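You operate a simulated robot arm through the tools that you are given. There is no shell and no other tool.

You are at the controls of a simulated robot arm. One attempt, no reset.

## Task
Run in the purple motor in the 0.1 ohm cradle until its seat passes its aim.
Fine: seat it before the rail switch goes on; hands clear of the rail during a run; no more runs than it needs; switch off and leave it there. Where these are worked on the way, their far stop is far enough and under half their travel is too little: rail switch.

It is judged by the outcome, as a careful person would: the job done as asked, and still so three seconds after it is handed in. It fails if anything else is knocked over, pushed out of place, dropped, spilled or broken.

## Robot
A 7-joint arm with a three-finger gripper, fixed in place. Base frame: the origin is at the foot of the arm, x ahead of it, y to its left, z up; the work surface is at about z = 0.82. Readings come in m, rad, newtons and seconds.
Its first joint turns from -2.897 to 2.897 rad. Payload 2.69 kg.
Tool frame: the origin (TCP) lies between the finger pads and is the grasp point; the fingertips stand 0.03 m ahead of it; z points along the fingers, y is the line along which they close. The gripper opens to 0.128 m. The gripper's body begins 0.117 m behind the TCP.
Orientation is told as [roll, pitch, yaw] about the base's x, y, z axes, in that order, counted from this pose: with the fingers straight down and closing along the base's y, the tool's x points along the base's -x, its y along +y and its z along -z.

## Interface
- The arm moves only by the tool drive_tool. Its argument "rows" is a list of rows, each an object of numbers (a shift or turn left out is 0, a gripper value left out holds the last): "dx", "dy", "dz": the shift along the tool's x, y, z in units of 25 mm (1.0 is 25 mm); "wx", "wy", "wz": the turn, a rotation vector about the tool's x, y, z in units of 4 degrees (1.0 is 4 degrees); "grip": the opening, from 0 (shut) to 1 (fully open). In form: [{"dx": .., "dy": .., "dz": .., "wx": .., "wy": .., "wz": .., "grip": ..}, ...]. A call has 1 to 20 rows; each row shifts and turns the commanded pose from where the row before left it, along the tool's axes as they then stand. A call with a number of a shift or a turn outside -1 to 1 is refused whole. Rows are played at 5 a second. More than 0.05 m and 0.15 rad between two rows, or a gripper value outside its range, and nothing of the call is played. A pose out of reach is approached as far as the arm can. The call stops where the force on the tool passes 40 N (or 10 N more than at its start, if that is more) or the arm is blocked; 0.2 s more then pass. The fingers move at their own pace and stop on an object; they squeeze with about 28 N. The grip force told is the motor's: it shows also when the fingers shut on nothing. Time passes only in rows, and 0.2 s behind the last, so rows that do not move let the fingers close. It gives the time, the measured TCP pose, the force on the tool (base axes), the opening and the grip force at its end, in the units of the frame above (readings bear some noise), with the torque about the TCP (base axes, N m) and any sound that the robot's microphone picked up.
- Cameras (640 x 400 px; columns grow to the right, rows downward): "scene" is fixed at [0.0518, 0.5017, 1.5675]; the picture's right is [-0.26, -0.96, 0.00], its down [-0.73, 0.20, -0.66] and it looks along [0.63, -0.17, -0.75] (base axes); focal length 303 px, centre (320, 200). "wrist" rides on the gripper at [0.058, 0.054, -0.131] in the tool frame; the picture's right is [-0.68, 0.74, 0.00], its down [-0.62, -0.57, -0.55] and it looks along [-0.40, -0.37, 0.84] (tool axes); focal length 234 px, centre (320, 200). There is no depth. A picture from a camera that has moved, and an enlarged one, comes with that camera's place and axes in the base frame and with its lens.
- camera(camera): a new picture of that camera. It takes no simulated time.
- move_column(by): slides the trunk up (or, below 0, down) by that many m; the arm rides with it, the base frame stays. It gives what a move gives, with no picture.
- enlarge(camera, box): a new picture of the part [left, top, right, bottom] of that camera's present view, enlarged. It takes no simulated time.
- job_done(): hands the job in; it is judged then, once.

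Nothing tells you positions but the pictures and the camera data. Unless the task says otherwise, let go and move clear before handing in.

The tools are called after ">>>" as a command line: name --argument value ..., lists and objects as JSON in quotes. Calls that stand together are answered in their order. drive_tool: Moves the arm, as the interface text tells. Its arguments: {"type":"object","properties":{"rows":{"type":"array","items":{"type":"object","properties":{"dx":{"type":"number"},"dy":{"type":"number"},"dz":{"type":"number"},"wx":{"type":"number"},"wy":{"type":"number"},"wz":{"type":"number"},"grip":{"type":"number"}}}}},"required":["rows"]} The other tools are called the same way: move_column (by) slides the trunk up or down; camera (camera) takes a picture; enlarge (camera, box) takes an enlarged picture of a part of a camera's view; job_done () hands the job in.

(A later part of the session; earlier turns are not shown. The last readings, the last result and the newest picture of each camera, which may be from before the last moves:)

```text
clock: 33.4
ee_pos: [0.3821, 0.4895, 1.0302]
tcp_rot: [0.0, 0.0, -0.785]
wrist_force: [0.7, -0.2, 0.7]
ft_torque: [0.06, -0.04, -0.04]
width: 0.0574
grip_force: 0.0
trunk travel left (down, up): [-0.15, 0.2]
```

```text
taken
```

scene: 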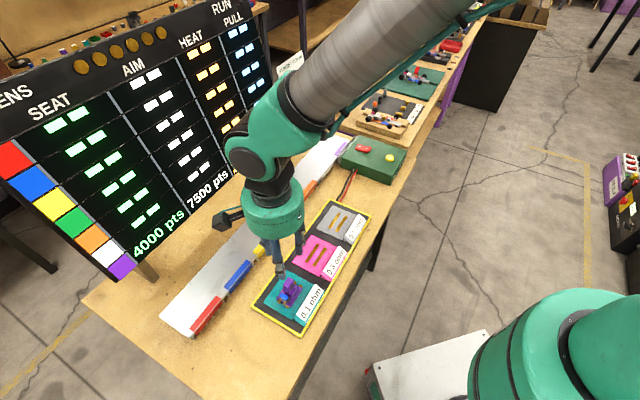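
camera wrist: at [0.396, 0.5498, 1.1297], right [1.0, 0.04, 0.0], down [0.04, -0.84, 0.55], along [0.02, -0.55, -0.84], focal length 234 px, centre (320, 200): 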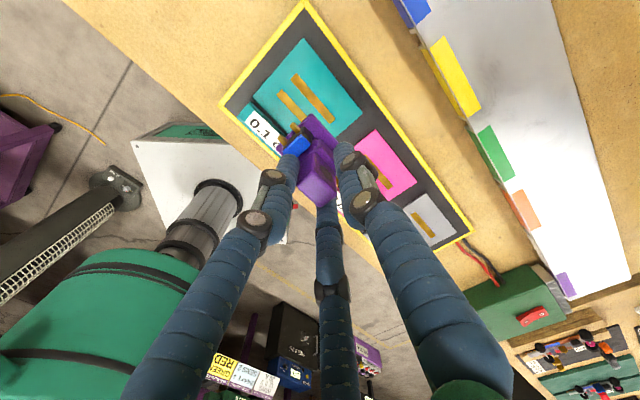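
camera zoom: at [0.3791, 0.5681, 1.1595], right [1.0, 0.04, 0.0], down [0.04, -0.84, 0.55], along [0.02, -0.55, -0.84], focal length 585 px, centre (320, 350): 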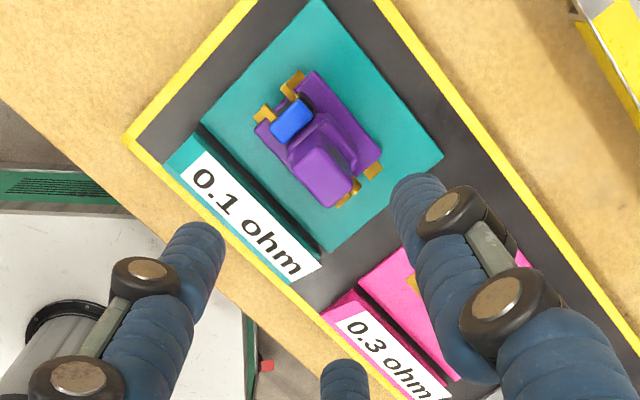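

The motor is seated upright across both gold strips. Now I go to the switch box, closing the fingers on the way, and look at the rocker closely.

>>> drive_tool --rows '[{"dx": -1, "dy": 0.06, "grip": 0}, {"dx": -1, "dy": 0.06}, {"dx": -1, "dy": 0.06}, {"dx": -1, "dy": 0.06}, {"dx": -1, "dy": 0.06}, {"dx": -1, "dy": 0.06}, {"dx": -1, "dy": 0.06}, {"dx": -1, "dy": 0.06}, {"dx": -1, "dy": 0.06}, {"dx": -1, "dy": 0.06}, {"dx": -1, "dy": 0.06}, {"dx": -1, "dy": 0.06}, {"dx": -1, "dy": 0.06}, {"dx": -1, "dy": 0.06}, {"dx": -1, "dy": 0.06}, {"dx": -1, "dy": 0.06}, {"dx": -1, "dy": 0.06}, {"dx": -1, "dy": 0.06}, {"dx": -1, "dy": 0.06}, {}]'

>>> camera --camera "wrist"

>>> enlarge --camera "scene" --box '[0, 0, 300, 290]'

>>> enlarge --camera "scene" --box '[255, 255, 335, 335]'

```text
clock: 37.6
ee_pos: [0.7417, 0.1731, 1.0297]
tcp_rot: [0.0, 0.0, -0.786]
wrist_force: [1.1, 0.6, 0.6]
ft_torque: [0.0, 0.01, -0.01]
width: 0.0022
grip_force: 27.9
trunk travel left (down, up): [-0.15, 0.2]
```

```text
taken
camera wrist: at [0.7391, 0.2519, 1.1597], right [1.0, 0.04, 0.0], down [0.04, -0.84, 0.55], along [0.02, -0.55, -0.84], focal length 234 px, centre (320, 200)
```

wrist: 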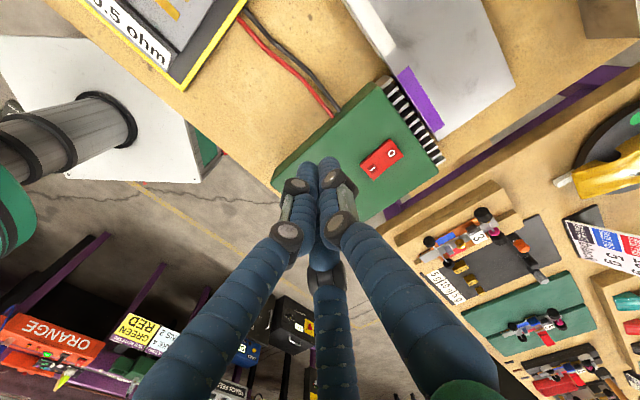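

```text
1.38 times, centred on (150, 145) of scene
camera zoom: at [0.0518, 0.5017, 1.5675], right [-0.26, -0.96, 0.0], down [-0.73, 0.2, -0.66], along [0.63, -0.17, -0.75], focal length 418 px, centre (554, 276)
```

zoom: 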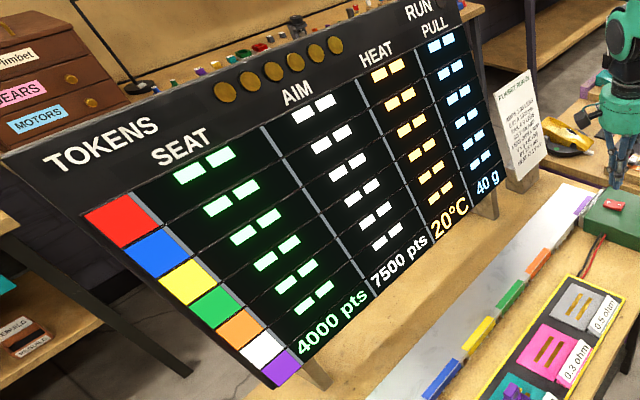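

```text
5.00 times, centred on (295, 295) of scene
camera zoom: at [0.0518, 0.5017, 1.5675], right [-0.26, -0.96, 0.0], down [-0.73, 0.2, -0.66], along [0.63, -0.17, -0.75], focal length 1517 px, centre (445, -275)
```

zoom: 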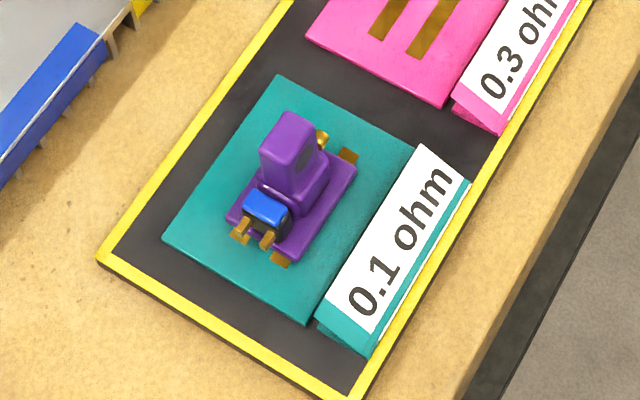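

The board still shows 4000/7500/20 °C/40 g. I'll zoom on the rocker from here to fix its exact position.

>>> enlarge --camera "wrist" --box '[340, 120, 430, 210]'

>>> enlarge --camera "scene" --box '[345, 130, 405, 190]'

```text
4.44 times, centred on (385, 165) of wrist
camera zoom: at [0.7391, 0.2519, 1.1597], right [1.0, 0.04, 0.0], down [0.04, -0.84, 0.55], along [0.02, -0.55, -0.84], focal length 1041 px, centre (31, 356)
```

zoom: 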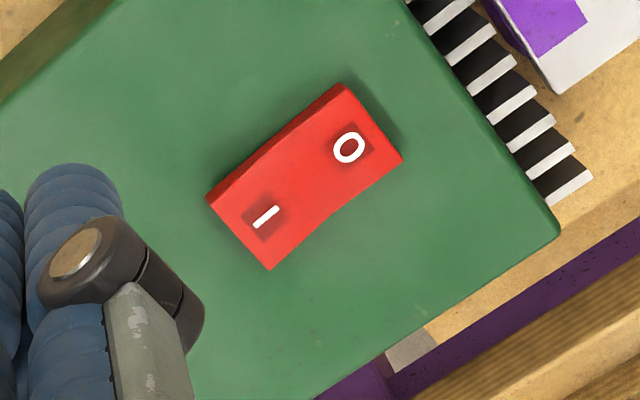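

```text
6.67 times, centred on (375, 160) of scene
camera zoom: at [0.0518, 0.5017, 1.5675], right [-0.26, -0.96, 0.0], down [-0.73, 0.2, -0.66], along [0.63, -0.17, -0.75], focal length 2023 px, centre (-47, 467)
```

zoom: 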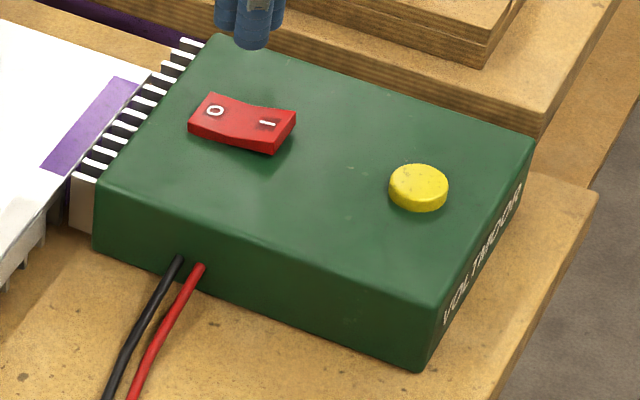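

The "I" end is the raised one, near (0.813, 0.122), z≈0.883; the switch is off now. I'll move above the I end, descend and check alignment before pressing.

>>> drive_tool --rows '[{"dx": -0.9, "dy": 0.105}, {"dx": -0.9, "dy": 0.105}, {"dx": -0.9, "dy": 0.105}, {"dx": -0.756, "dy": 0.105}, {"dz": 0.8}, {"dz": 0.8}, {"dz": 0.8}, {"dz": 0.8}, {}]'

>>> camera --camera "wrist"

>>> enlarge --camera "scene" --box '[345, 120, 405, 180]'

>>> enlarge --camera "wrist" --box '[270, 110, 370, 210]'

```text
clock: 39.6
ee_pos: [0.8111, 0.1206, 0.9461]
tcp_rot: [0.0, -0.001, -0.786]
wrist_force: [-0.6, -0.5, 0.5]
ft_torque: [-0.01, 0.06, 0.03]
width: 0.0024
grip_force: 27.5
trunk travel left (down, up): [-0.15, 0.2]
```

```text
taken
camera wrist: at [0.8083, 0.1996, 1.0762], right [1.0, 0.04, 0.0], down [0.04, -0.84, 0.55], along [0.02, -0.55, -0.84], focal length 234 px, centre (320, 200)
```

wrist: 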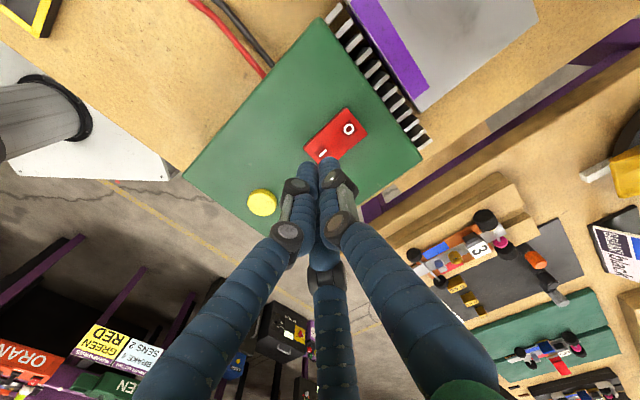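

```text
6.67 times, centred on (375, 150) of scene
camera zoom: at [0.0518, 0.5017, 1.5675], right [-0.26, -0.96, 0.0], down [-0.73, 0.2, -0.66], along [0.63, -0.17, -0.75], focal length 2023 px, centre (-47, 533)
```

zoom: 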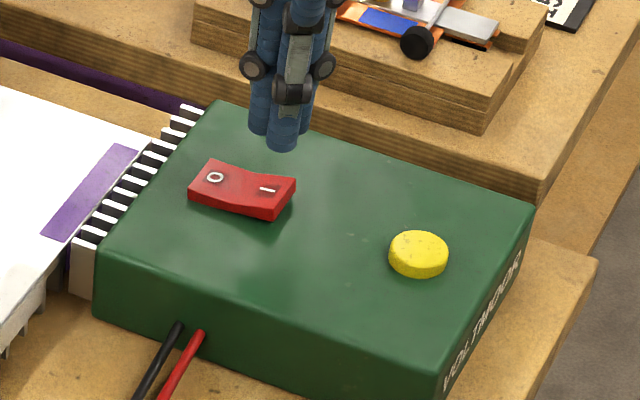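

```text
4.00 times, centred on (320, 160) of wrist
camera zoom: at [0.8083, 0.1996, 1.0762], right [1.0, 0.04, 0.0], down [0.04, -0.84, 0.55], along [0.02, -0.55, -0.84], focal length 937 px, centre (320, 360)
```

zoom: 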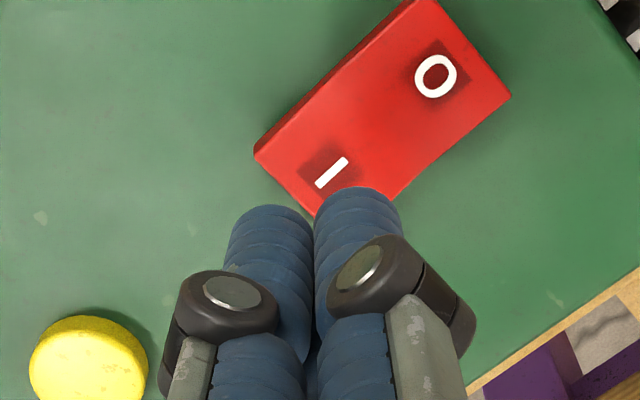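

The tool axis is over the I end (about 18 mm from the pivot). Pressing down in small steps, watching the force.

>>> drive_tool --rows '[{"dz": 0.4}, {"dz": 0.4}, {"dz": 0.2}, {}]'

>>> drive_tool --rows '[{"dz": 0.1}, {"dz": 0.1}, {}]'

>>> drive_tool --rows '[{"dz": 0.1}, {}]'

>>> enlarge --camera "scene" --box '[345, 120, 405, 180]'

>>> enlarge --camera "wrist" --box '[270, 110, 370, 210]'

```text
clock: 40.6
ee_pos: [0.811, 0.1195, 0.9223]
tcp_rot: [-0.001, 0.0, -0.786]
wrist_force: [-0.6, 0.0, 0.2]
ft_torque: [0.01, 0.01, 0.01]
width: 0.0022
grip_force: 28.0
trunk travel left (down, up): [-0.15, 0.2]
```

```text
clock: 41.4
ee_pos: [0.8103, 0.1191, 0.9193]
tcp_rot: [0.001, 0.001, -0.786]
wrist_force: [0.2, 0.3, 0.0]
ft_torque: [0.01, 0.0, -0.01]
width: 0.0022
grip_force: 27.7
trunk travel left (down, up): [-0.15, 0.2]
```

```text
clock: 42.0
ee_pos: [0.8102, 0.1192, 0.9147]
tcp_rot: [0.0, -0.001, -0.785]
wrist_force: [0.6, -0.4, -0.1]
ft_torque: [0.02, -0.02, 0.02]
width: 0.0022
grip_force: 28.3
trunk travel left (down, up): [-0.15, 0.2]
```

```text
6.67 times, centred on (375, 150) of scene
camera zoom: at [0.0518, 0.5017, 1.5675], right [-0.26, -0.96, 0.0], down [-0.73, 0.2, -0.66], along [0.63, -0.17, -0.75], focal length 2023 px, centre (-47, 533)
```

zoom: 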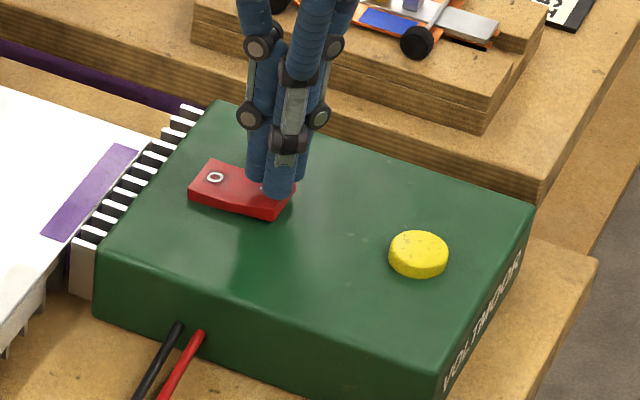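

```text
4.00 times, centred on (320, 160) of wrist
camera zoom: at [0.8076, 0.198, 1.0458], right [1.0, 0.04, 0.0], down [0.04, -0.84, 0.55], along [0.02, -0.55, -0.84], focal length 937 px, centre (320, 360)
```

zoom: 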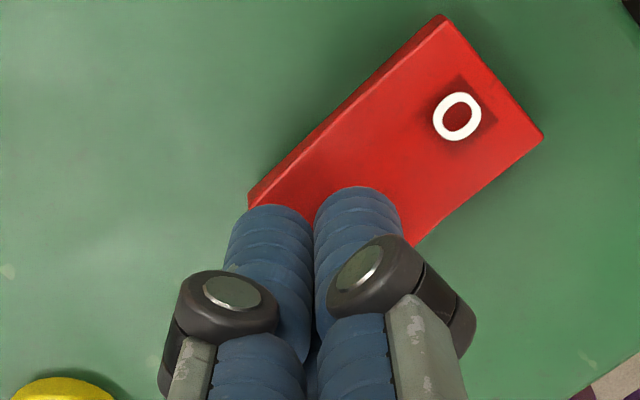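

Just about touching. Continuing the press in 2 mm steps.

>>> drive_tool --rows '[{"dz": 0.08}, {}]'

>>> drive_tool --rows '[{"dz": 0.08}, {}]'

>>> drive_tool --rows '[{"dz": 0.08}, {}]'

>>> enlarge --camera "scene" --box '[345, 120, 405, 180]'

>>> enlarge --camera "wrist" --box '[270, 110, 370, 210]'

```text
clock: 42.6
ee_pos: [0.8097, 0.1192, 0.9141]
tcp_rot: [0.001, -0.002, -0.786]
wrist_force: [0.9, 0.4, -0.3]
ft_torque: [-0.01, 0.01, 0.0]
width: 0.0023
grip_force: 28.0
trunk travel left (down, up): [-0.15, 0.2]
```

```text
clock: 43.2
ee_pos: [0.8097, 0.1185, 0.9115]
tcp_rot: [-0.001, -0.001, -0.786]
wrist_force: [0.1, 0.4, 0.1]
ft_torque: [-0.03, -0.01, 0.02]
width: 0.0025
grip_force: 27.6
trunk travel left (down, up): [-0.15, 0.2]
```

```text
clock: 43.8
ee_pos: [0.8104, 0.1183, 0.9101]
tcp_rot: [0.001, 0.001, -0.786]
wrist_force: [-0.4, 0.4, -0.7]
ft_torque: [0.0, -0.01, 0.01]
width: 0.0023
grip_force: 27.8
trunk travel left (down, up): [-0.15, 0.2]
```

```text
6.67 times, centred on (375, 150) of scene
camera zoom: at [0.0518, 0.5017, 1.5675], right [-0.26, -0.96, 0.0], down [-0.73, 0.2, -0.66], along [0.63, -0.17, -0.75], focal length 2023 px, centre (-47, 533)
```

zoom: 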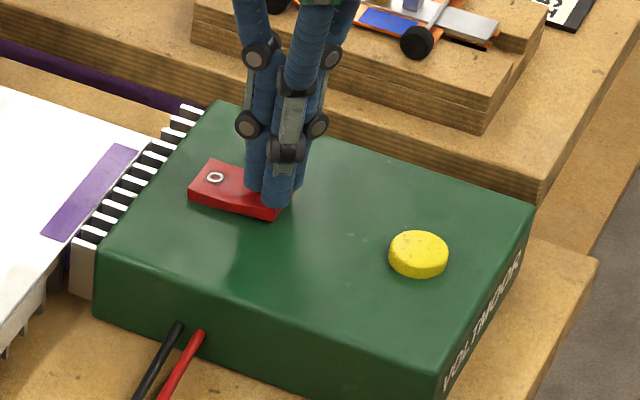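

```text
4.00 times, centred on (320, 160) of wrist
camera zoom: at [0.8076, 0.1982, 1.0399], right [1.0, 0.04, 0.0], down [0.04, -0.84, 0.55], along [0.02, -0.55, -0.84], focal length 937 px, centre (320, 360)
```

zoom: 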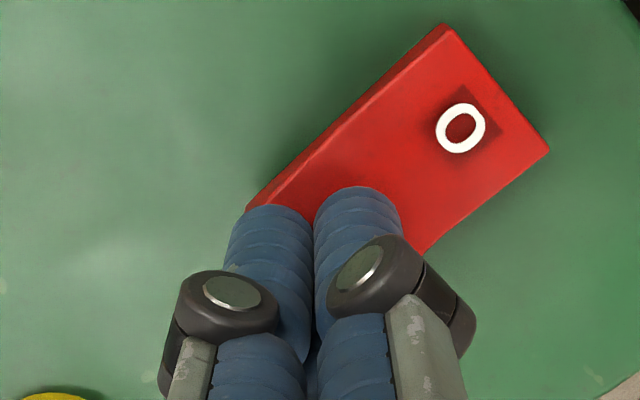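

Still no force at tip height 0.880. Continuing carefully.

>>> drive_tool --rows '[{"dz": 0.08}, {}]'

>>> drive_tool --rows '[{"dz": 0.08}, {}]'

>>> enlarge --camera "scene" --box '[345, 120, 405, 180]'

>>> enlarge --camera "wrist" --box '[270, 110, 370, 210]'

```text
clock: 44.4
ee_pos: [0.81, 0.1196, 0.9085]
tcp_rot: [-0.001, 0.0, -0.785]
wrist_force: [0.2, -0.6, 0.2]
ft_torque: [-0.02, -0.01, -0.01]
width: 0.0023
grip_force: 27.6
trunk travel left (down, up): [-0.15, 0.2]
```

```text
clock: 45.0
ee_pos: [0.81, 0.119, 0.9069]
tcp_rot: [0.001, 0.0, -0.786]
wrist_force: [0.0, 0.1, 0.6]
ft_torque: [-0.02, 0.01, 0.0]
width: 0.0021
grip_force: 27.5
trunk travel left (down, up): [-0.15, 0.2]
```

```text
6.67 times, centred on (375, 150) of scene
camera zoom: at [0.0518, 0.5017, 1.5675], right [-0.26, -0.96, 0.0], down [-0.73, 0.2, -0.66], along [0.63, -0.17, -0.75], focal length 2023 px, centre (-47, 533)
```

zoom: 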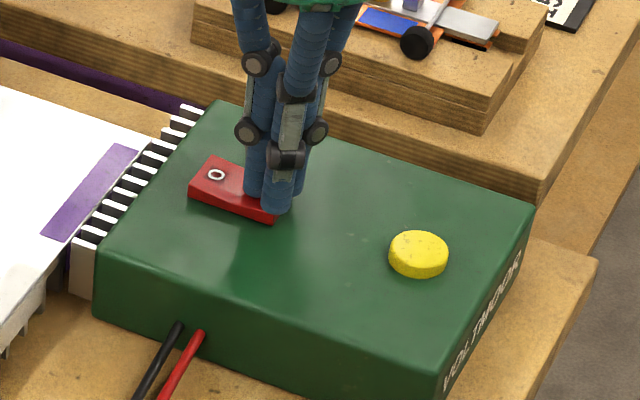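

```text
4.00 times, centred on (320, 160) of wrist
camera zoom: at [0.8065, 0.1984, 1.0368], right [1.0, 0.04, 0.0], down [0.04, -0.84, 0.55], along [0.02, -0.55, -0.84], focal length 937 px, centre (320, 360)
```

zoom: 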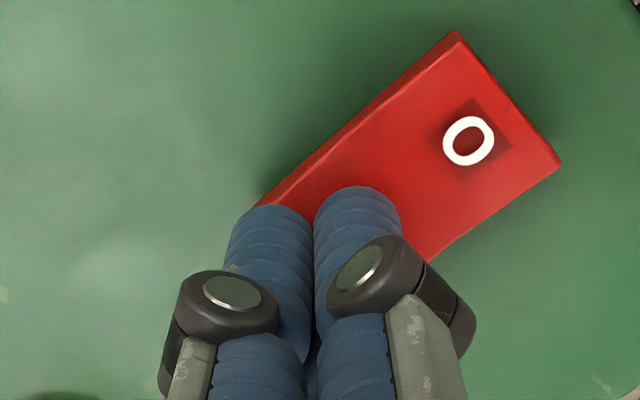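

The rocker is tilting now: the O end is rising. Pressing on to its far stop.

>>> drive_tool --rows '[{"dz": 0.08}, {}]'

>>> drive_tool --rows '[{"dz": 0.08}, {}]'

>>> enlarge --camera "scene" --box '[345, 120, 405, 180]'

>>> enlarge --camera "scene" --box '[100, 90, 300, 280]'

```text
clock: 45.6
ee_pos: [0.8103, 0.1189, 0.907]
tcp_rot: [0.002, -0.002, -0.786]
wrist_force: [-3.3, -5.8, 14.1]
ft_torque: [-0.01, -0.1, -0.03]
width: 0.002
grip_force: 27.9
trunk travel left (down, up): [-0.15, 0.2]
```

```text
clock: 46.2
ee_pos: [0.8102, 0.1195, 0.9065]
tcp_rot: [0.004, -0.002, -0.785]
wrist_force: [-8.3, -2.7, 32.8]
ft_torque: [0.29, -0.17, 0.04]
width: 0.002
grip_force: 27.8
trunk travel left (down, up): [-0.15, 0.2]
```

```text
6.67 times, centred on (375, 150) of scene
camera zoom: at [0.0518, 0.5017, 1.5675], right [-0.26, -0.96, 0.0], down [-0.73, 0.2, -0.66], along [0.63, -0.17, -0.75], focal length 2023 px, centre (-47, 533)
```

zoom: 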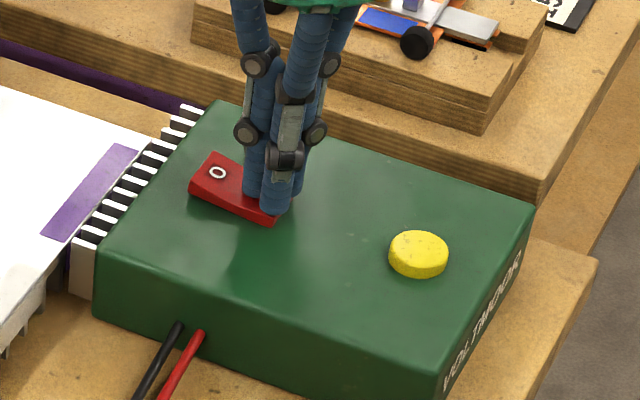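

```text
2.11 times, centred on (200, 185) of scene
camera zoom: at [0.0518, 0.5017, 1.5675], right [-0.26, -0.96, 0.0], down [-0.73, 0.2, -0.66], along [0.63, -0.17, -0.75], focal length 639 px, centre (573, 232)
```

zoom: 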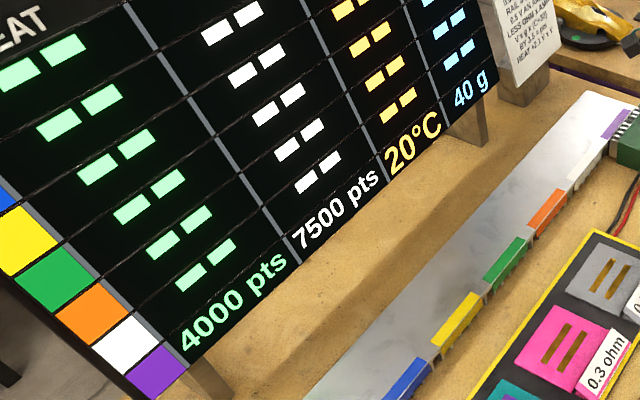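

The rocker is hard on its far stop (33 N) and the board is unchanged. I'll lift off and see whether the switch stays on.

>>> drive_tool --rows '[{"dz": -0.4}, {"dz": -0.8}, {"dz": -0.8}, {}]'

>>> enlarge --camera "scene" --box '[345, 120, 405, 180]'

>>> enlarge --camera "wrist" --box '[220, 90, 370, 240]'

>>> camera --camera "scene"

```text
clock: 47.2
ee_pos: [0.8074, 0.1177, 0.9538]
tcp_rot: [-0.001, 0.0, -0.786]
wrist_force: [0.1, -0.4, -0.2]
ft_torque: [-0.01, -0.04, -0.01]
width: 0.0022
grip_force: 28.7
trunk travel left (down, up): [-0.15, 0.2]
```

```text
6.67 times, centred on (375, 150) of scene
camera zoom: at [0.0518, 0.5017, 1.5675], right [-0.26, -0.96, 0.0], down [-0.73, 0.2, -0.66], along [0.63, -0.17, -0.75], focal length 2023 px, centre (-47, 533)
```

zoom: 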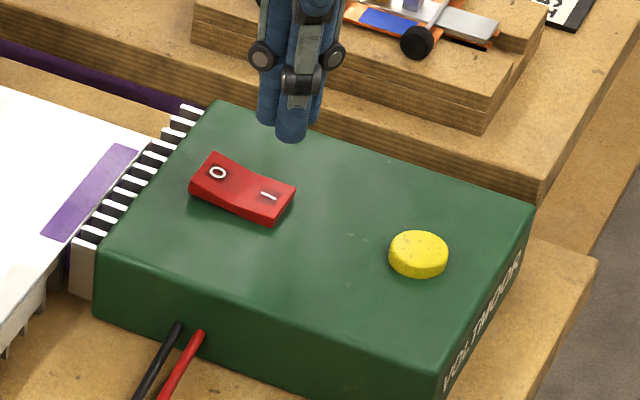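

```text
2.67 times, centred on (295, 165) of wrist
camera zoom: at [0.8052, 0.197, 1.0837], right [1.0, 0.04, 0.0], down [0.04, -0.84, 0.55], along [0.02, -0.55, -0.84], focal length 624 px, centre (387, 293)
```

zoom: 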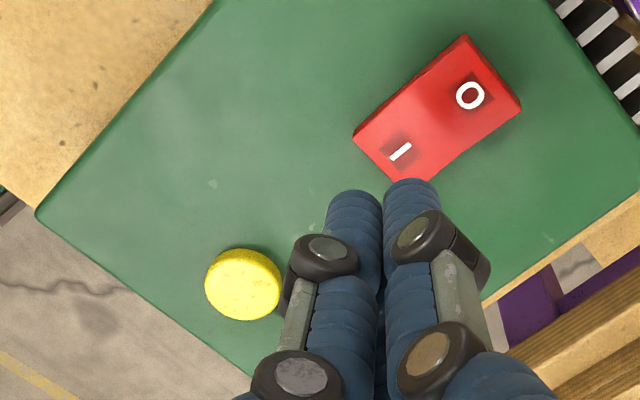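

```text
taken
```

scene: 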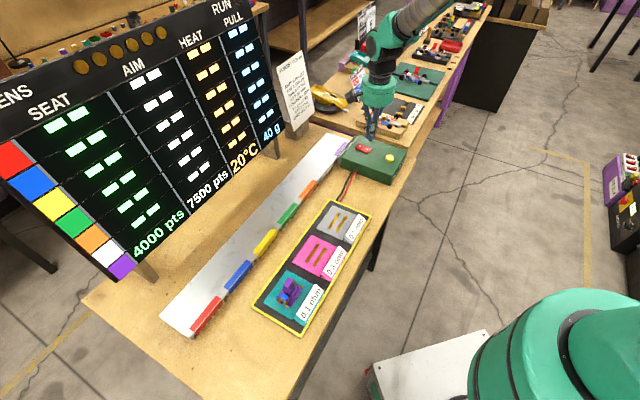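

The switch stays on (I pressed in) and nothing has changed on the board yet, so the yellow button at about (0.753, 0.065) should start a run; it is well clear of the rail. I'll move over it and check.

>>> drive_tool --rows '[{"dz": -0.4}, {"dy": -0.9}, {"dy": -0.9}, {"dy": -0.9}, {"dy": -0.33, "dx": 0.05}, {"dz": 0.5}, {}]'

>>> enlarge --camera "scene" --box '[345, 120, 425, 200]'

>>> enlarge --camera "wrist" --box '[270, 90, 370, 190]'

```text
clock: 48.8
ee_pos: [0.7555, 0.0663, 0.9497]
tcp_rot: [0.0, 0.0, -0.787]
wrist_force: [0.0, -0.2, -0.3]
ft_torque: [-0.02, 0.0, -0.04]
width: 0.0023
grip_force: 28.0
trunk travel left (down, up): [-0.15, 0.2]
```

```text
5.00 times, centred on (385, 160) of scene
camera zoom: at [0.0518, 0.5017, 1.5675], right [-0.26, -0.96, 0.0], down [-0.73, 0.2, -0.66], along [0.63, -0.17, -0.75], focal length 1517 px, centre (-5, 400)
```

zoom: 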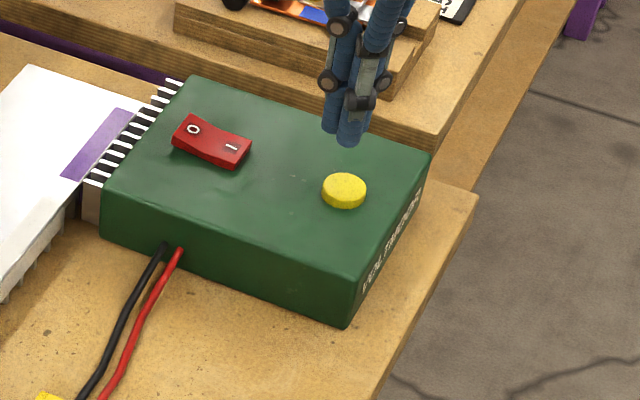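

```text
4.00 times, centred on (320, 140) of wrist
camera zoom: at [0.7532, 0.1464, 1.08], right [1.0, 0.04, 0.0], down [0.04, -0.84, 0.55], along [0.02, -0.55, -0.84], focal length 937 px, centre (320, 440)
```

zoom: 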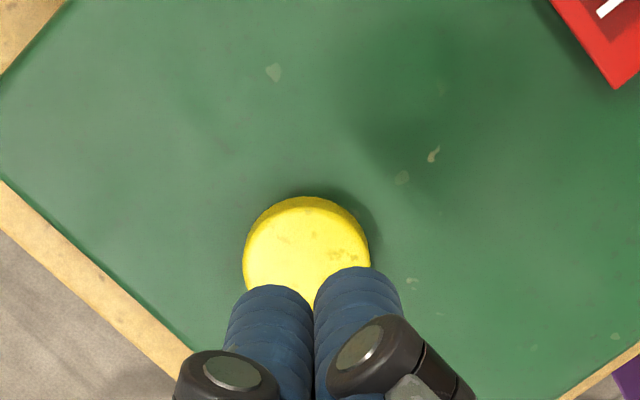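

The button centre is ~4 mm off along the tool's −y; correcting, then pressing down in small steps.

>>> drive_tool --rows '[{"dy": -0.17, "dx": -0.03}, {"dz": 0.5}, {"dz": 0.5}, {"dz": 0.2}, {}]'

>>> drive_tool --rows '[{"dz": 0.1}, {"dz": 0.1}, {}]'

>>> enlarge --camera "scene" --box '[345, 120, 425, 200]'

>>> enlarge --camera "scene" --box '[100, 90, 300, 280]'

```text
clock: 50.0
ee_pos: [0.7539, 0.0625, 0.9204]
tcp_rot: [0.0, 0.0, -0.785]
wrist_force: [-0.9, 0.4, -0.5]
ft_torque: [-0.02, 0.02, 0.0]
width: 0.0022
grip_force: 27.5
trunk travel left (down, up): [-0.15, 0.2]
```

```text
clock: 50.8
ee_pos: [0.7525, 0.0625, 0.9144]
tcp_rot: [0.0, 0.001, -0.786]
wrist_force: [0.1, 0.3, 0.7]
ft_torque: [0.0, 0.0, 0.03]
width: 0.0021
grip_force: 28.2
trunk travel left (down, up): [-0.15, 0.2]
```

```text
5.00 times, centred on (385, 160) of scene
camera zoom: at [0.0518, 0.5017, 1.5675], right [-0.26, -0.96, 0.0], down [-0.73, 0.2, -0.66], along [0.63, -0.17, -0.75], focal length 1517 px, centre (-5, 400)
```

zoom: 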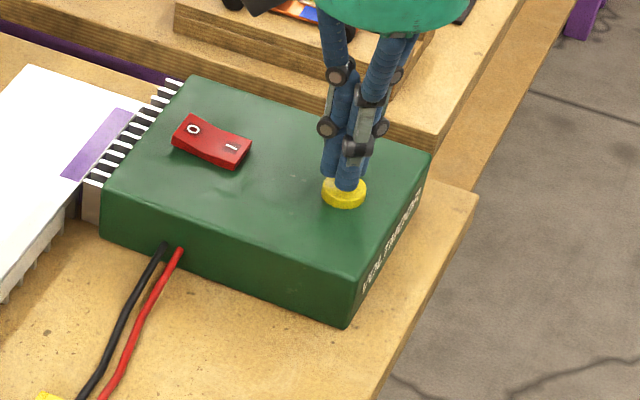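

```text
2.11 times, centred on (200, 185) of scene
camera zoom: at [0.0518, 0.5017, 1.5675], right [-0.26, -0.96, 0.0], down [-0.73, 0.2, -0.66], along [0.63, -0.17, -0.75], focal length 639 px, centre (573, 232)
```

zoom: 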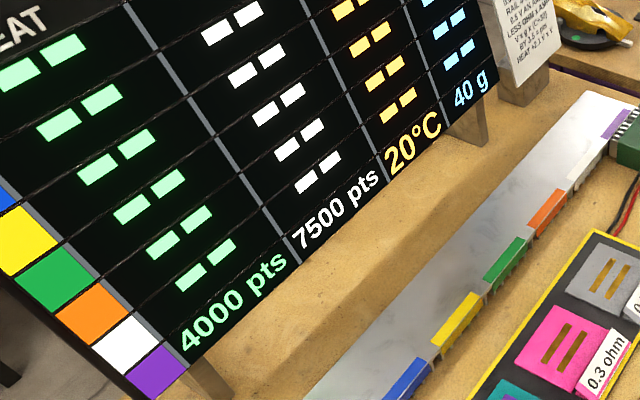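

Nearly at the button, board still unchanged. Pressing on in 2 mm steps, watching force and board.

>>> drive_tool --rows '[{"dz": 0.08}, {}]'

>>> drive_tool --rows '[{"dz": 0.08}, {}]'

>>> enlarge --camera "scene" --box '[345, 120, 425, 200]'

>>> enlarge --camera "scene" --box '[100, 90, 300, 280]'

```text
clock: 51.4
ee_pos: [0.7536, 0.0631, 0.9132]
tcp_rot: [-0.001, 0.0, -0.785]
wrist_force: [0.4, 1.0, 0.5]
ft_torque: [-0.05, 0.01, 0.01]
width: 0.0022
grip_force: 28.5
trunk travel left (down, up): [-0.15, 0.2]
```

```text
clock: 52.0
ee_pos: [0.7524, 0.063, 0.9105]
tcp_rot: [0.001, 0.001, -0.786]
wrist_force: [0.5, 0.8, -0.2]
ft_torque: [-0.01, 0.01, 0.0]
width: 0.0022
grip_force: 27.9
trunk travel left (down, up): [-0.15, 0.2]
```

```text
5.00 times, centred on (385, 160) of scene
camera zoom: at [0.0518, 0.5017, 1.5675], right [-0.26, -0.96, 0.0], down [-0.73, 0.2, -0.66], along [0.63, -0.17, -0.75], focal length 1517 px, centre (-5, 400)
```

zoom: 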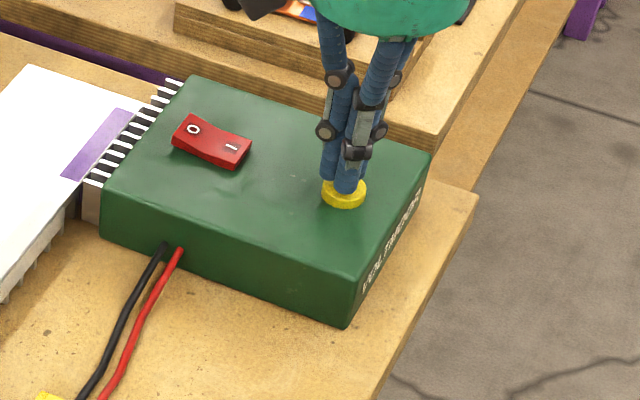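

```text
2.11 times, centred on (200, 185) of scene
camera zoom: at [0.0518, 0.5017, 1.5675], right [-0.26, -0.96, 0.0], down [-0.73, 0.2, -0.66], along [0.63, -0.17, -0.75], focal length 639 px, centre (573, 232)
```

zoom: 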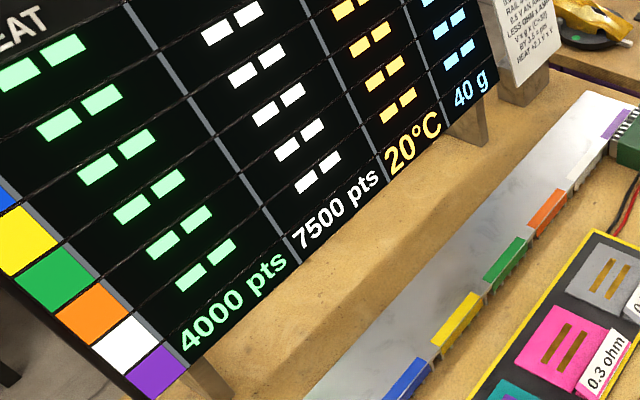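

No contact force yet; continuing.

>>> drive_tool --rows '[{"dz": 0.08}, {}]'

>>> drive_tool --rows '[{"dz": 0.08}, {}]'

>>> enlarge --camera "scene" --box '[345, 120, 425, 200]'

>>> enlarge --camera "scene" --box '[100, 90, 300, 280]'

```text
clock: 52.6
ee_pos: [0.7522, 0.0631, 0.909]
tcp_rot: [0.001, 0.0, -0.785]
wrist_force: [0.1, -0.8, 0.4]
ft_torque: [-0.02, 0.01, 0.03]
width: 0.0022
grip_force: 27.5
trunk travel left (down, up): [-0.15, 0.2]
```

```text
clock: 53.2
ee_pos: [0.7523, 0.064, 0.906]
tcp_rot: [0.0, -0.002, -0.786]
wrist_force: [-1.0, -0.5, 0.7]
ft_torque: [0.02, 0.02, -0.01]
width: 0.002
grip_force: 27.5
trunk travel left (down, up): [-0.15, 0.2]
```

```text
5.00 times, centred on (385, 160) of scene
camera zoom: at [0.0518, 0.5017, 1.5675], right [-0.26, -0.96, 0.0], down [-0.73, 0.2, -0.66], along [0.63, -0.17, -0.75], focal length 1517 px, centre (-5, 400)
```

zoom: 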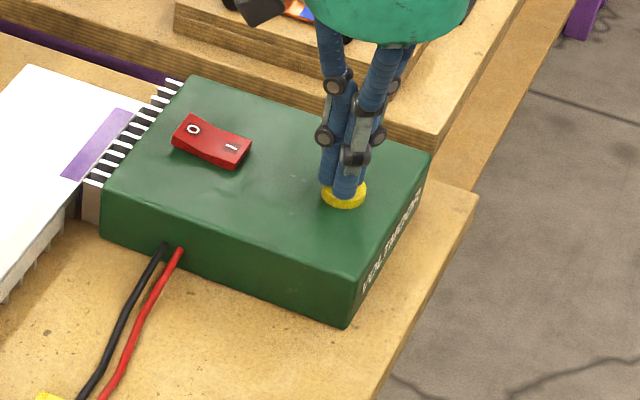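

```text
2.11 times, centred on (200, 185) of scene
camera zoom: at [0.0518, 0.5017, 1.5675], right [-0.26, -0.96, 0.0], down [-0.73, 0.2, -0.66], along [0.63, -0.17, -0.75], focal length 639 px, centre (573, 232)
```

zoom: 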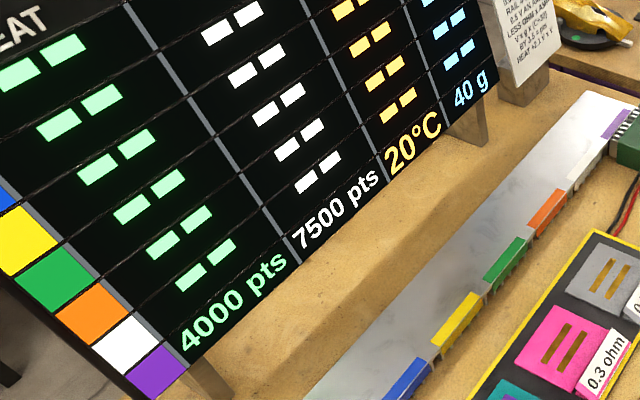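

>>> drive_tool --rows '[{"dz": 0.08}, {}]'

>>> enlarge --camera "scene" --box '[365, 140, 405, 180]'

>>> enlarge --camera "scene" --box '[100, 90, 300, 280]'

```text
clock: 53.8
ee_pos: [0.7529, 0.0621, 0.9057]
tcp_rot: [-0.001, 0.002, -0.786]
wrist_force: [-0.1, -0.1, 0.1]
ft_torque: [-0.01, 0.01, 0.0]
width: 0.0022
grip_force: 27.6
trunk travel left (down, up): [-0.15, 0.2]
```

```text
10.00 times, centred on (385, 160) of scene
camera zoom: at [0.0518, 0.5017, 1.5675], right [-0.26, -0.96, 0.0], down [-0.73, 0.2, -0.66], along [0.63, -0.17, -0.75], focal length 3034 px, centre (-330, 600)
```

zoom: 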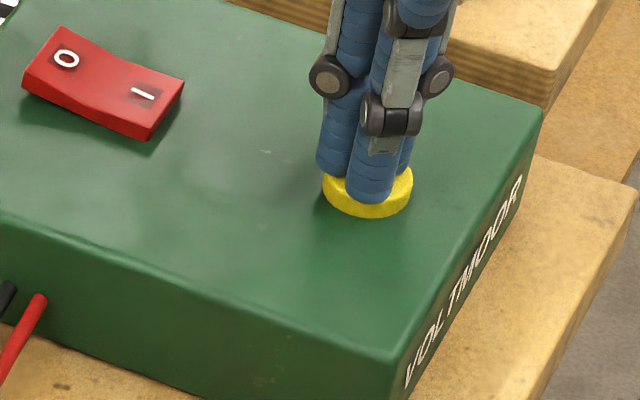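

```text
2.11 times, centred on (200, 185) of scene
camera zoom: at [0.0518, 0.5017, 1.5675], right [-0.26, -0.96, 0.0], down [-0.73, 0.2, -0.66], along [0.63, -0.17, -0.75], focal length 639 px, centre (573, 232)
```

zoom: 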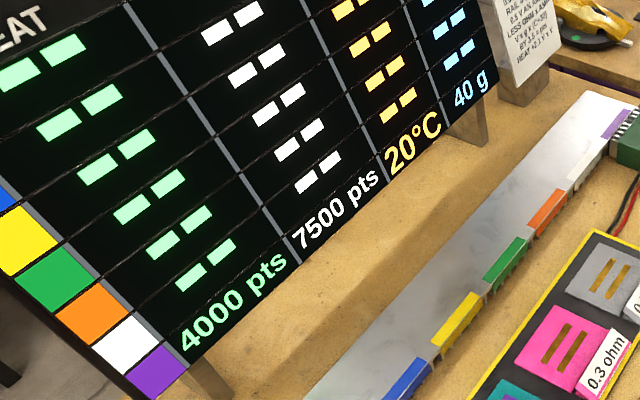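

The finger cluster is at the button top but no reaction yet. Continuing in 2 mm steps.

>>> drive_tool --rows '[{"dz": 0.08}, {}]'

>>> enlarge --camera "scene" --box '[365, 140, 405, 180]'

>>> enlarge --camera "scene" --box '[100, 90, 300, 280]'

```text
clock: 54.4
ee_pos: [0.7533, 0.0632, 0.9023]
tcp_rot: [0.0, 0.0, -0.786]
wrist_force: [0.4, -0.4, 1.3]
ft_torque: [-0.02, 0.01, -0.04]
width: 0.0058
grip_force: 31.3
trunk travel left (down, up): [-0.15, 0.2]
heard: click
```

```text
10.00 times, centred on (385, 160) of scene
camera zoom: at [0.0518, 0.5017, 1.5675], right [-0.26, -0.96, 0.0], down [-0.73, 0.2, -0.66], along [0.63, -0.17, -0.75], focal length 3034 px, centre (-330, 600)
```

zoom: 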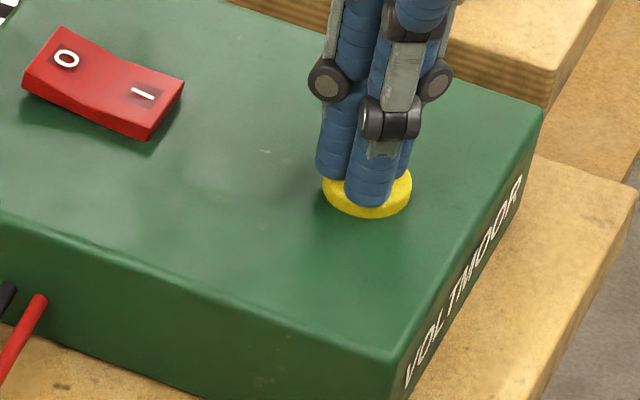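

```text
2.11 times, centred on (200, 185) of scene
camera zoom: at [0.0518, 0.5017, 1.5675], right [-0.26, -0.96, 0.0], down [-0.73, 0.2, -0.66], along [0.63, -0.17, -0.75], focal length 639 px, centre (573, 232)
```

zoom: 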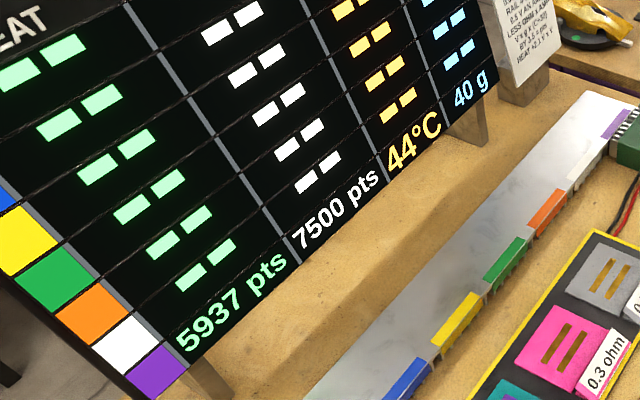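

Click heard: the first run gave 5937 pts and 44 °C, matching the card. One more run is needed (≈8870 expected). I'll lift off the button and let the run settle, checking the board.

>>> drive_tool --rows '[{"dz": -0.4}, {"dz": -0.6}, {}, {}, {}, {}, {}, {}, {}, {}, {}, {}, {}, {}, {}]'

>>> camera --camera "scene"

>>> enlarge --camera "scene" --box '[100, 90, 300, 280]'

>>> enlarge --camera "scene" --box '[265, 255, 325, 315]'

>>> enlarge --camera "scene" --box '[365, 140, 405, 180]'

```text
clock: 57.6
ee_pos: [0.7534, 0.0638, 0.9293]
tcp_rot: [0.001, 0.0, -0.785]
wrist_force: [0.5, -0.6, 0.7]
ft_torque: [0.02, -0.01, -0.04]
width: 0.0024
grip_force: 31.7
trunk travel left (down, up): [-0.15, 0.2]
```

```text
taken
```

scene: 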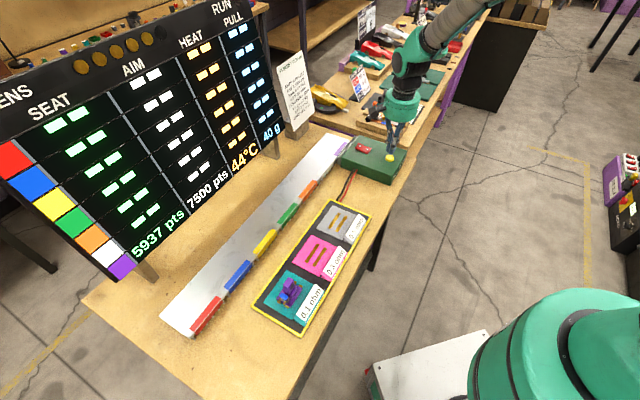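

```text
2.11 times, centred on (200, 185) of scene
camera zoom: at [0.0518, 0.5017, 1.5675], right [-0.26, -0.96, 0.0], down [-0.73, 0.2, -0.66], along [0.63, -0.17, -0.75], focal length 639 px, centre (573, 232)
```

zoom: 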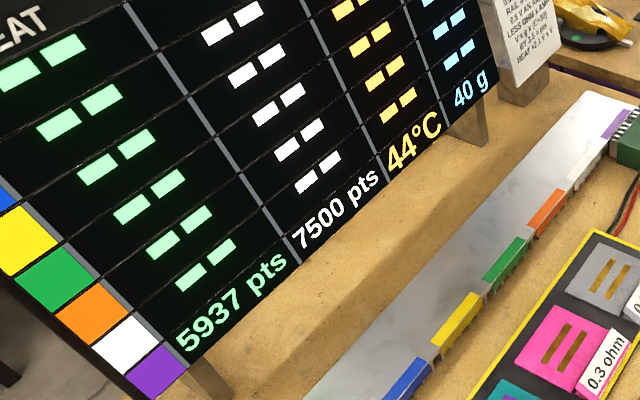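

```text
6.67 times, centred on (295, 285) of scene
camera zoom: at [0.0518, 0.5017, 1.5675], right [-0.26, -0.96, 0.0], down [-0.73, 0.2, -0.66], along [0.63, -0.17, -0.75], focal length 2023 px, centre (487, -367)
```

zoom: 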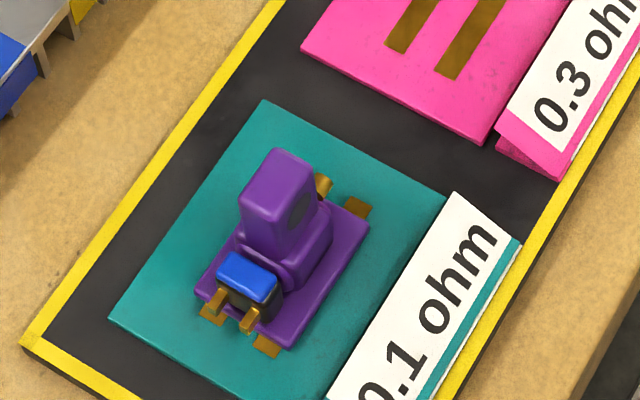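

```text
10.00 times, centred on (385, 160) of scene
camera zoom: at [0.0518, 0.5017, 1.5675], right [-0.26, -0.96, 0.0], down [-0.73, 0.2, -0.66], along [0.63, -0.17, -0.75], focal length 3034 px, centre (-330, 600)
```

zoom: 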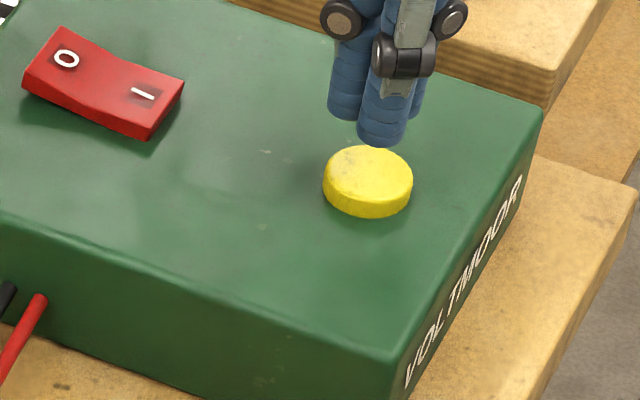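

The board holds at 5937 pts and one token is used, with five left; the motor sits still and the button has sprung back. Pressing once more for the second run.

>>> drive_tool --rows '[{"dz": 0.5}, {"dz": 0.3}, {"dz": 0.2}, {}]'

>>> enlarge --camera "scene" --box '[100, 90, 300, 280]'

```text
clock: 58.6
ee_pos: [0.7528, 0.0624, 0.9033]
tcp_rot: [0.0, 0.0, -0.785]
wrist_force: [-0.5, -0.1, 1.2]
ft_torque: [-0.03, 0.0, 0.0]
width: 0.002
grip_force: 31.4
trunk travel left (down, up): [-0.15, 0.2]
heard: click
```

```text
2.11 times, centred on (200, 185) of scene
camera zoom: at [0.0518, 0.5017, 1.5675], right [-0.26, -0.96, 0.0], down [-0.73, 0.2, -0.66], along [0.63, -0.17, -0.75], focal length 639 px, centre (573, 232)
```

zoom: 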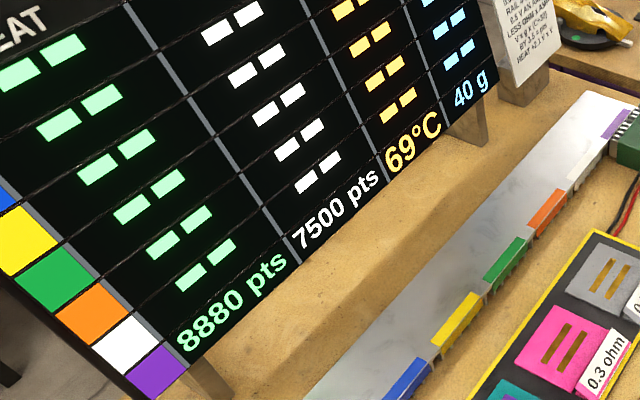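

The seat now reads 8880 pts against an aim of 7500, so no more runs. I'll lift off, let the run finish, and move over the O end to switch off.

>>> drive_tool --rows '[{"dz": -0.4}, {"dz": -0.8}, {"dz": -0.8}, {"dz": -0.2}, {}, {}, {}, {}, {}, {}, {}, {}, {}, {}, {}]'

>>> drive_tool --rows '[{"dy": 0.95}, {"dy": 0.95}, {"dy": 0.95}, {"dy": 0.95}, {"dy": 0.9, "dx": -0.04}, {"dz": 0.3}, {}]'

>>> enlarge --camera "wrist" --box '[270, 90, 370, 190]'

>>> camera --camera "scene"

>>> enlarge --camera "scene" --box '[345, 120, 405, 180]'

```text
clock: 61.8
ee_pos: [0.7542, 0.0619, 0.9556]
tcp_rot: [0.0, -0.001, -0.786]
wrist_force: [0.1, 0.3, -0.6]
ft_torque: [-0.01, 0.0, 0.04]
width: 0.0022
grip_force: 31.4
trunk travel left (down, up): [-0.15, 0.2]
```

```text
clock: 63.4
ee_pos: [0.8375, 0.1473, 0.95]
tcp_rot: [0.0, 0.0, -0.785]
wrist_force: [-0.7, -0.1, -0.1]
ft_torque: [0.0, 0.0, 0.02]
width: 0.0023
grip_force: 31.9
trunk travel left (down, up): [-0.15, 0.2]
```

```text
4.00 times, centred on (320, 140) of wrist
camera zoom: at [0.834, 0.2262, 1.0801], right [1.0, 0.04, 0.0], down [0.04, -0.84, 0.55], along [0.02, -0.55, -0.84], focal length 937 px, centre (320, 440)
```

zoom: 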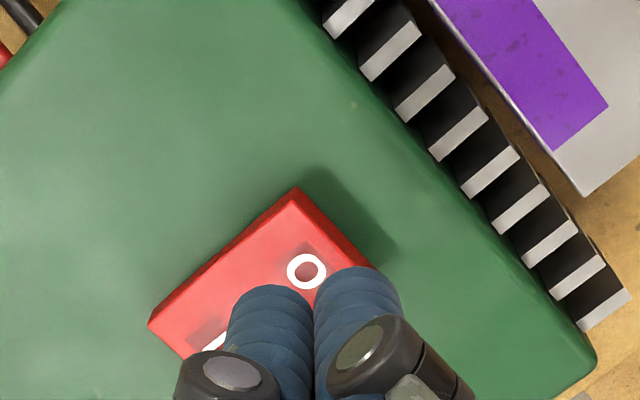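

```text
taken
```

scene: 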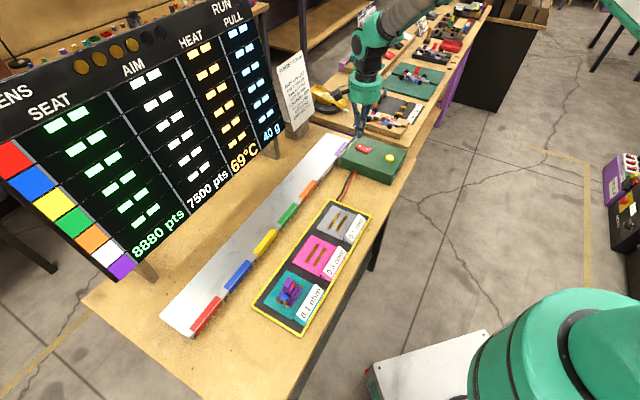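

```text
6.67 times, centred on (375, 150) of scene
camera zoom: at [0.0518, 0.5017, 1.5675], right [-0.26, -0.96, 0.0], down [-0.73, 0.2, -0.66], along [0.63, -0.17, -0.75], focal length 2023 px, centre (-47, 533)
```

zoom: 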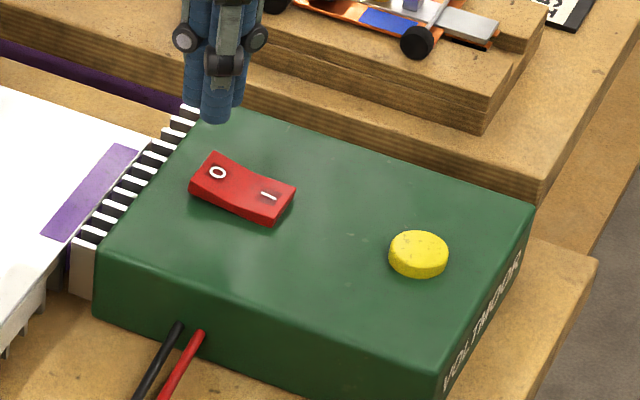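

The tool is ~4 mm beyond the O mark, a good spot to press. The motor looked a bit different in colour, so I'll take a quick look at it before pressing.

>>> enlarge --camera "scene" --box '[265, 255, 325, 315]'

>>> enlarge --camera "scene" --box '[60, 0, 260, 200]'

```text
6.67 times, centred on (295, 285) of scene
camera zoom: at [0.0518, 0.5017, 1.5675], right [-0.26, -0.96, 0.0], down [-0.73, 0.2, -0.66], along [0.63, -0.17, -0.75], focal length 2023 px, centre (487, -367)
```

zoom: 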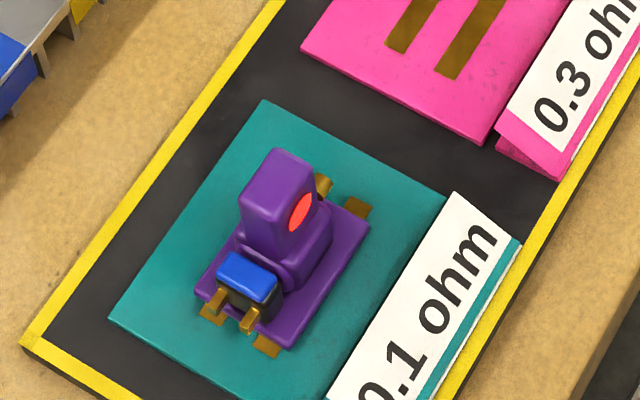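

```text
2.00 times, centred on (160, 100) of scene
camera zoom: at [0.0518, 0.5017, 1.5675], right [-0.26, -0.96, 0.0], down [-0.73, 0.2, -0.66], along [0.63, -0.17, -0.75], focal length 607 px, centre (640, 400)
```

zoom: 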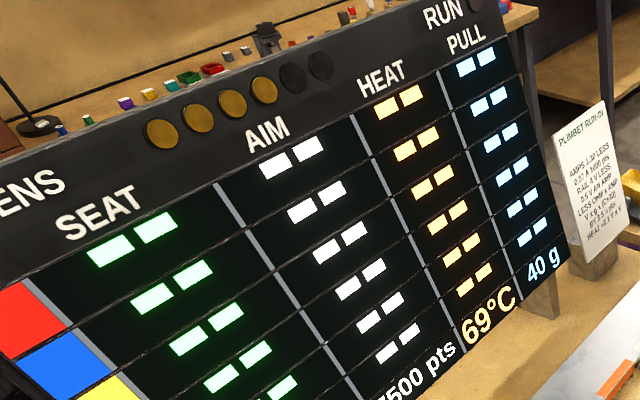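

The motor's dot has just turned red with heat (69 °C); two tokens used, seat passed. Now pressing the O end to switch off.

>>> drive_tool --rows '[{"dz": 0.5}, {"dz": 0.5}, {"dz": 0.2}, {"dz": 0.1}, {}]'

>>> drive_tool --rows '[{"dz": 0.08}, {"dz": 0.08}, {}]'

>>> drive_tool --rows '[{"dz": 0.08}, {}]'

>>> enlarge --camera "scene" --box '[345, 120, 405, 180]'

```text
clock: 64.6
ee_pos: [0.8358, 0.1452, 0.9174]
tcp_rot: [0.0, -0.001, -0.785]
wrist_force: [-0.6, -0.5, -0.1]
ft_torque: [0.0, 0.01, -0.03]
width: 0.0021
grip_force: 31.1
trunk travel left (down, up): [-0.15, 0.2]
```

```text
clock: 65.4
ee_pos: [0.837, 0.1441, 0.9135]
tcp_rot: [-0.001, -0.001, -0.786]
wrist_force: [0.5, -0.1, -0.1]
ft_torque: [-0.04, -0.04, -0.01]
width: 0.0022
grip_force: 31.2
trunk travel left (down, up): [-0.15, 0.2]
```

```text
clock: 66.0
ee_pos: [0.8376, 0.1438, 0.9116]
tcp_rot: [0.001, 0.0, -0.787]
wrist_force: [-0.1, 0.0, 0.8]
ft_torque: [-0.01, -0.04, -0.01]
width: 0.002
grip_force: 31.2
trunk travel left (down, up): [-0.15, 0.2]
```

```text
6.67 times, centred on (375, 150) of scene
camera zoom: at [0.0518, 0.5017, 1.5675], right [-0.26, -0.96, 0.0], down [-0.73, 0.2, -0.66], along [0.63, -0.17, -0.75], focal length 2023 px, centre (-47, 533)
```

zoom: 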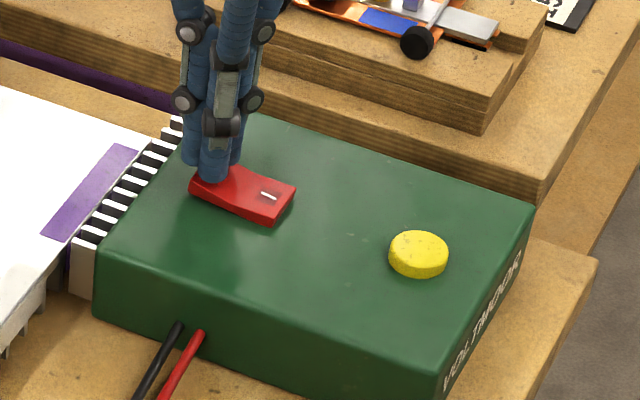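

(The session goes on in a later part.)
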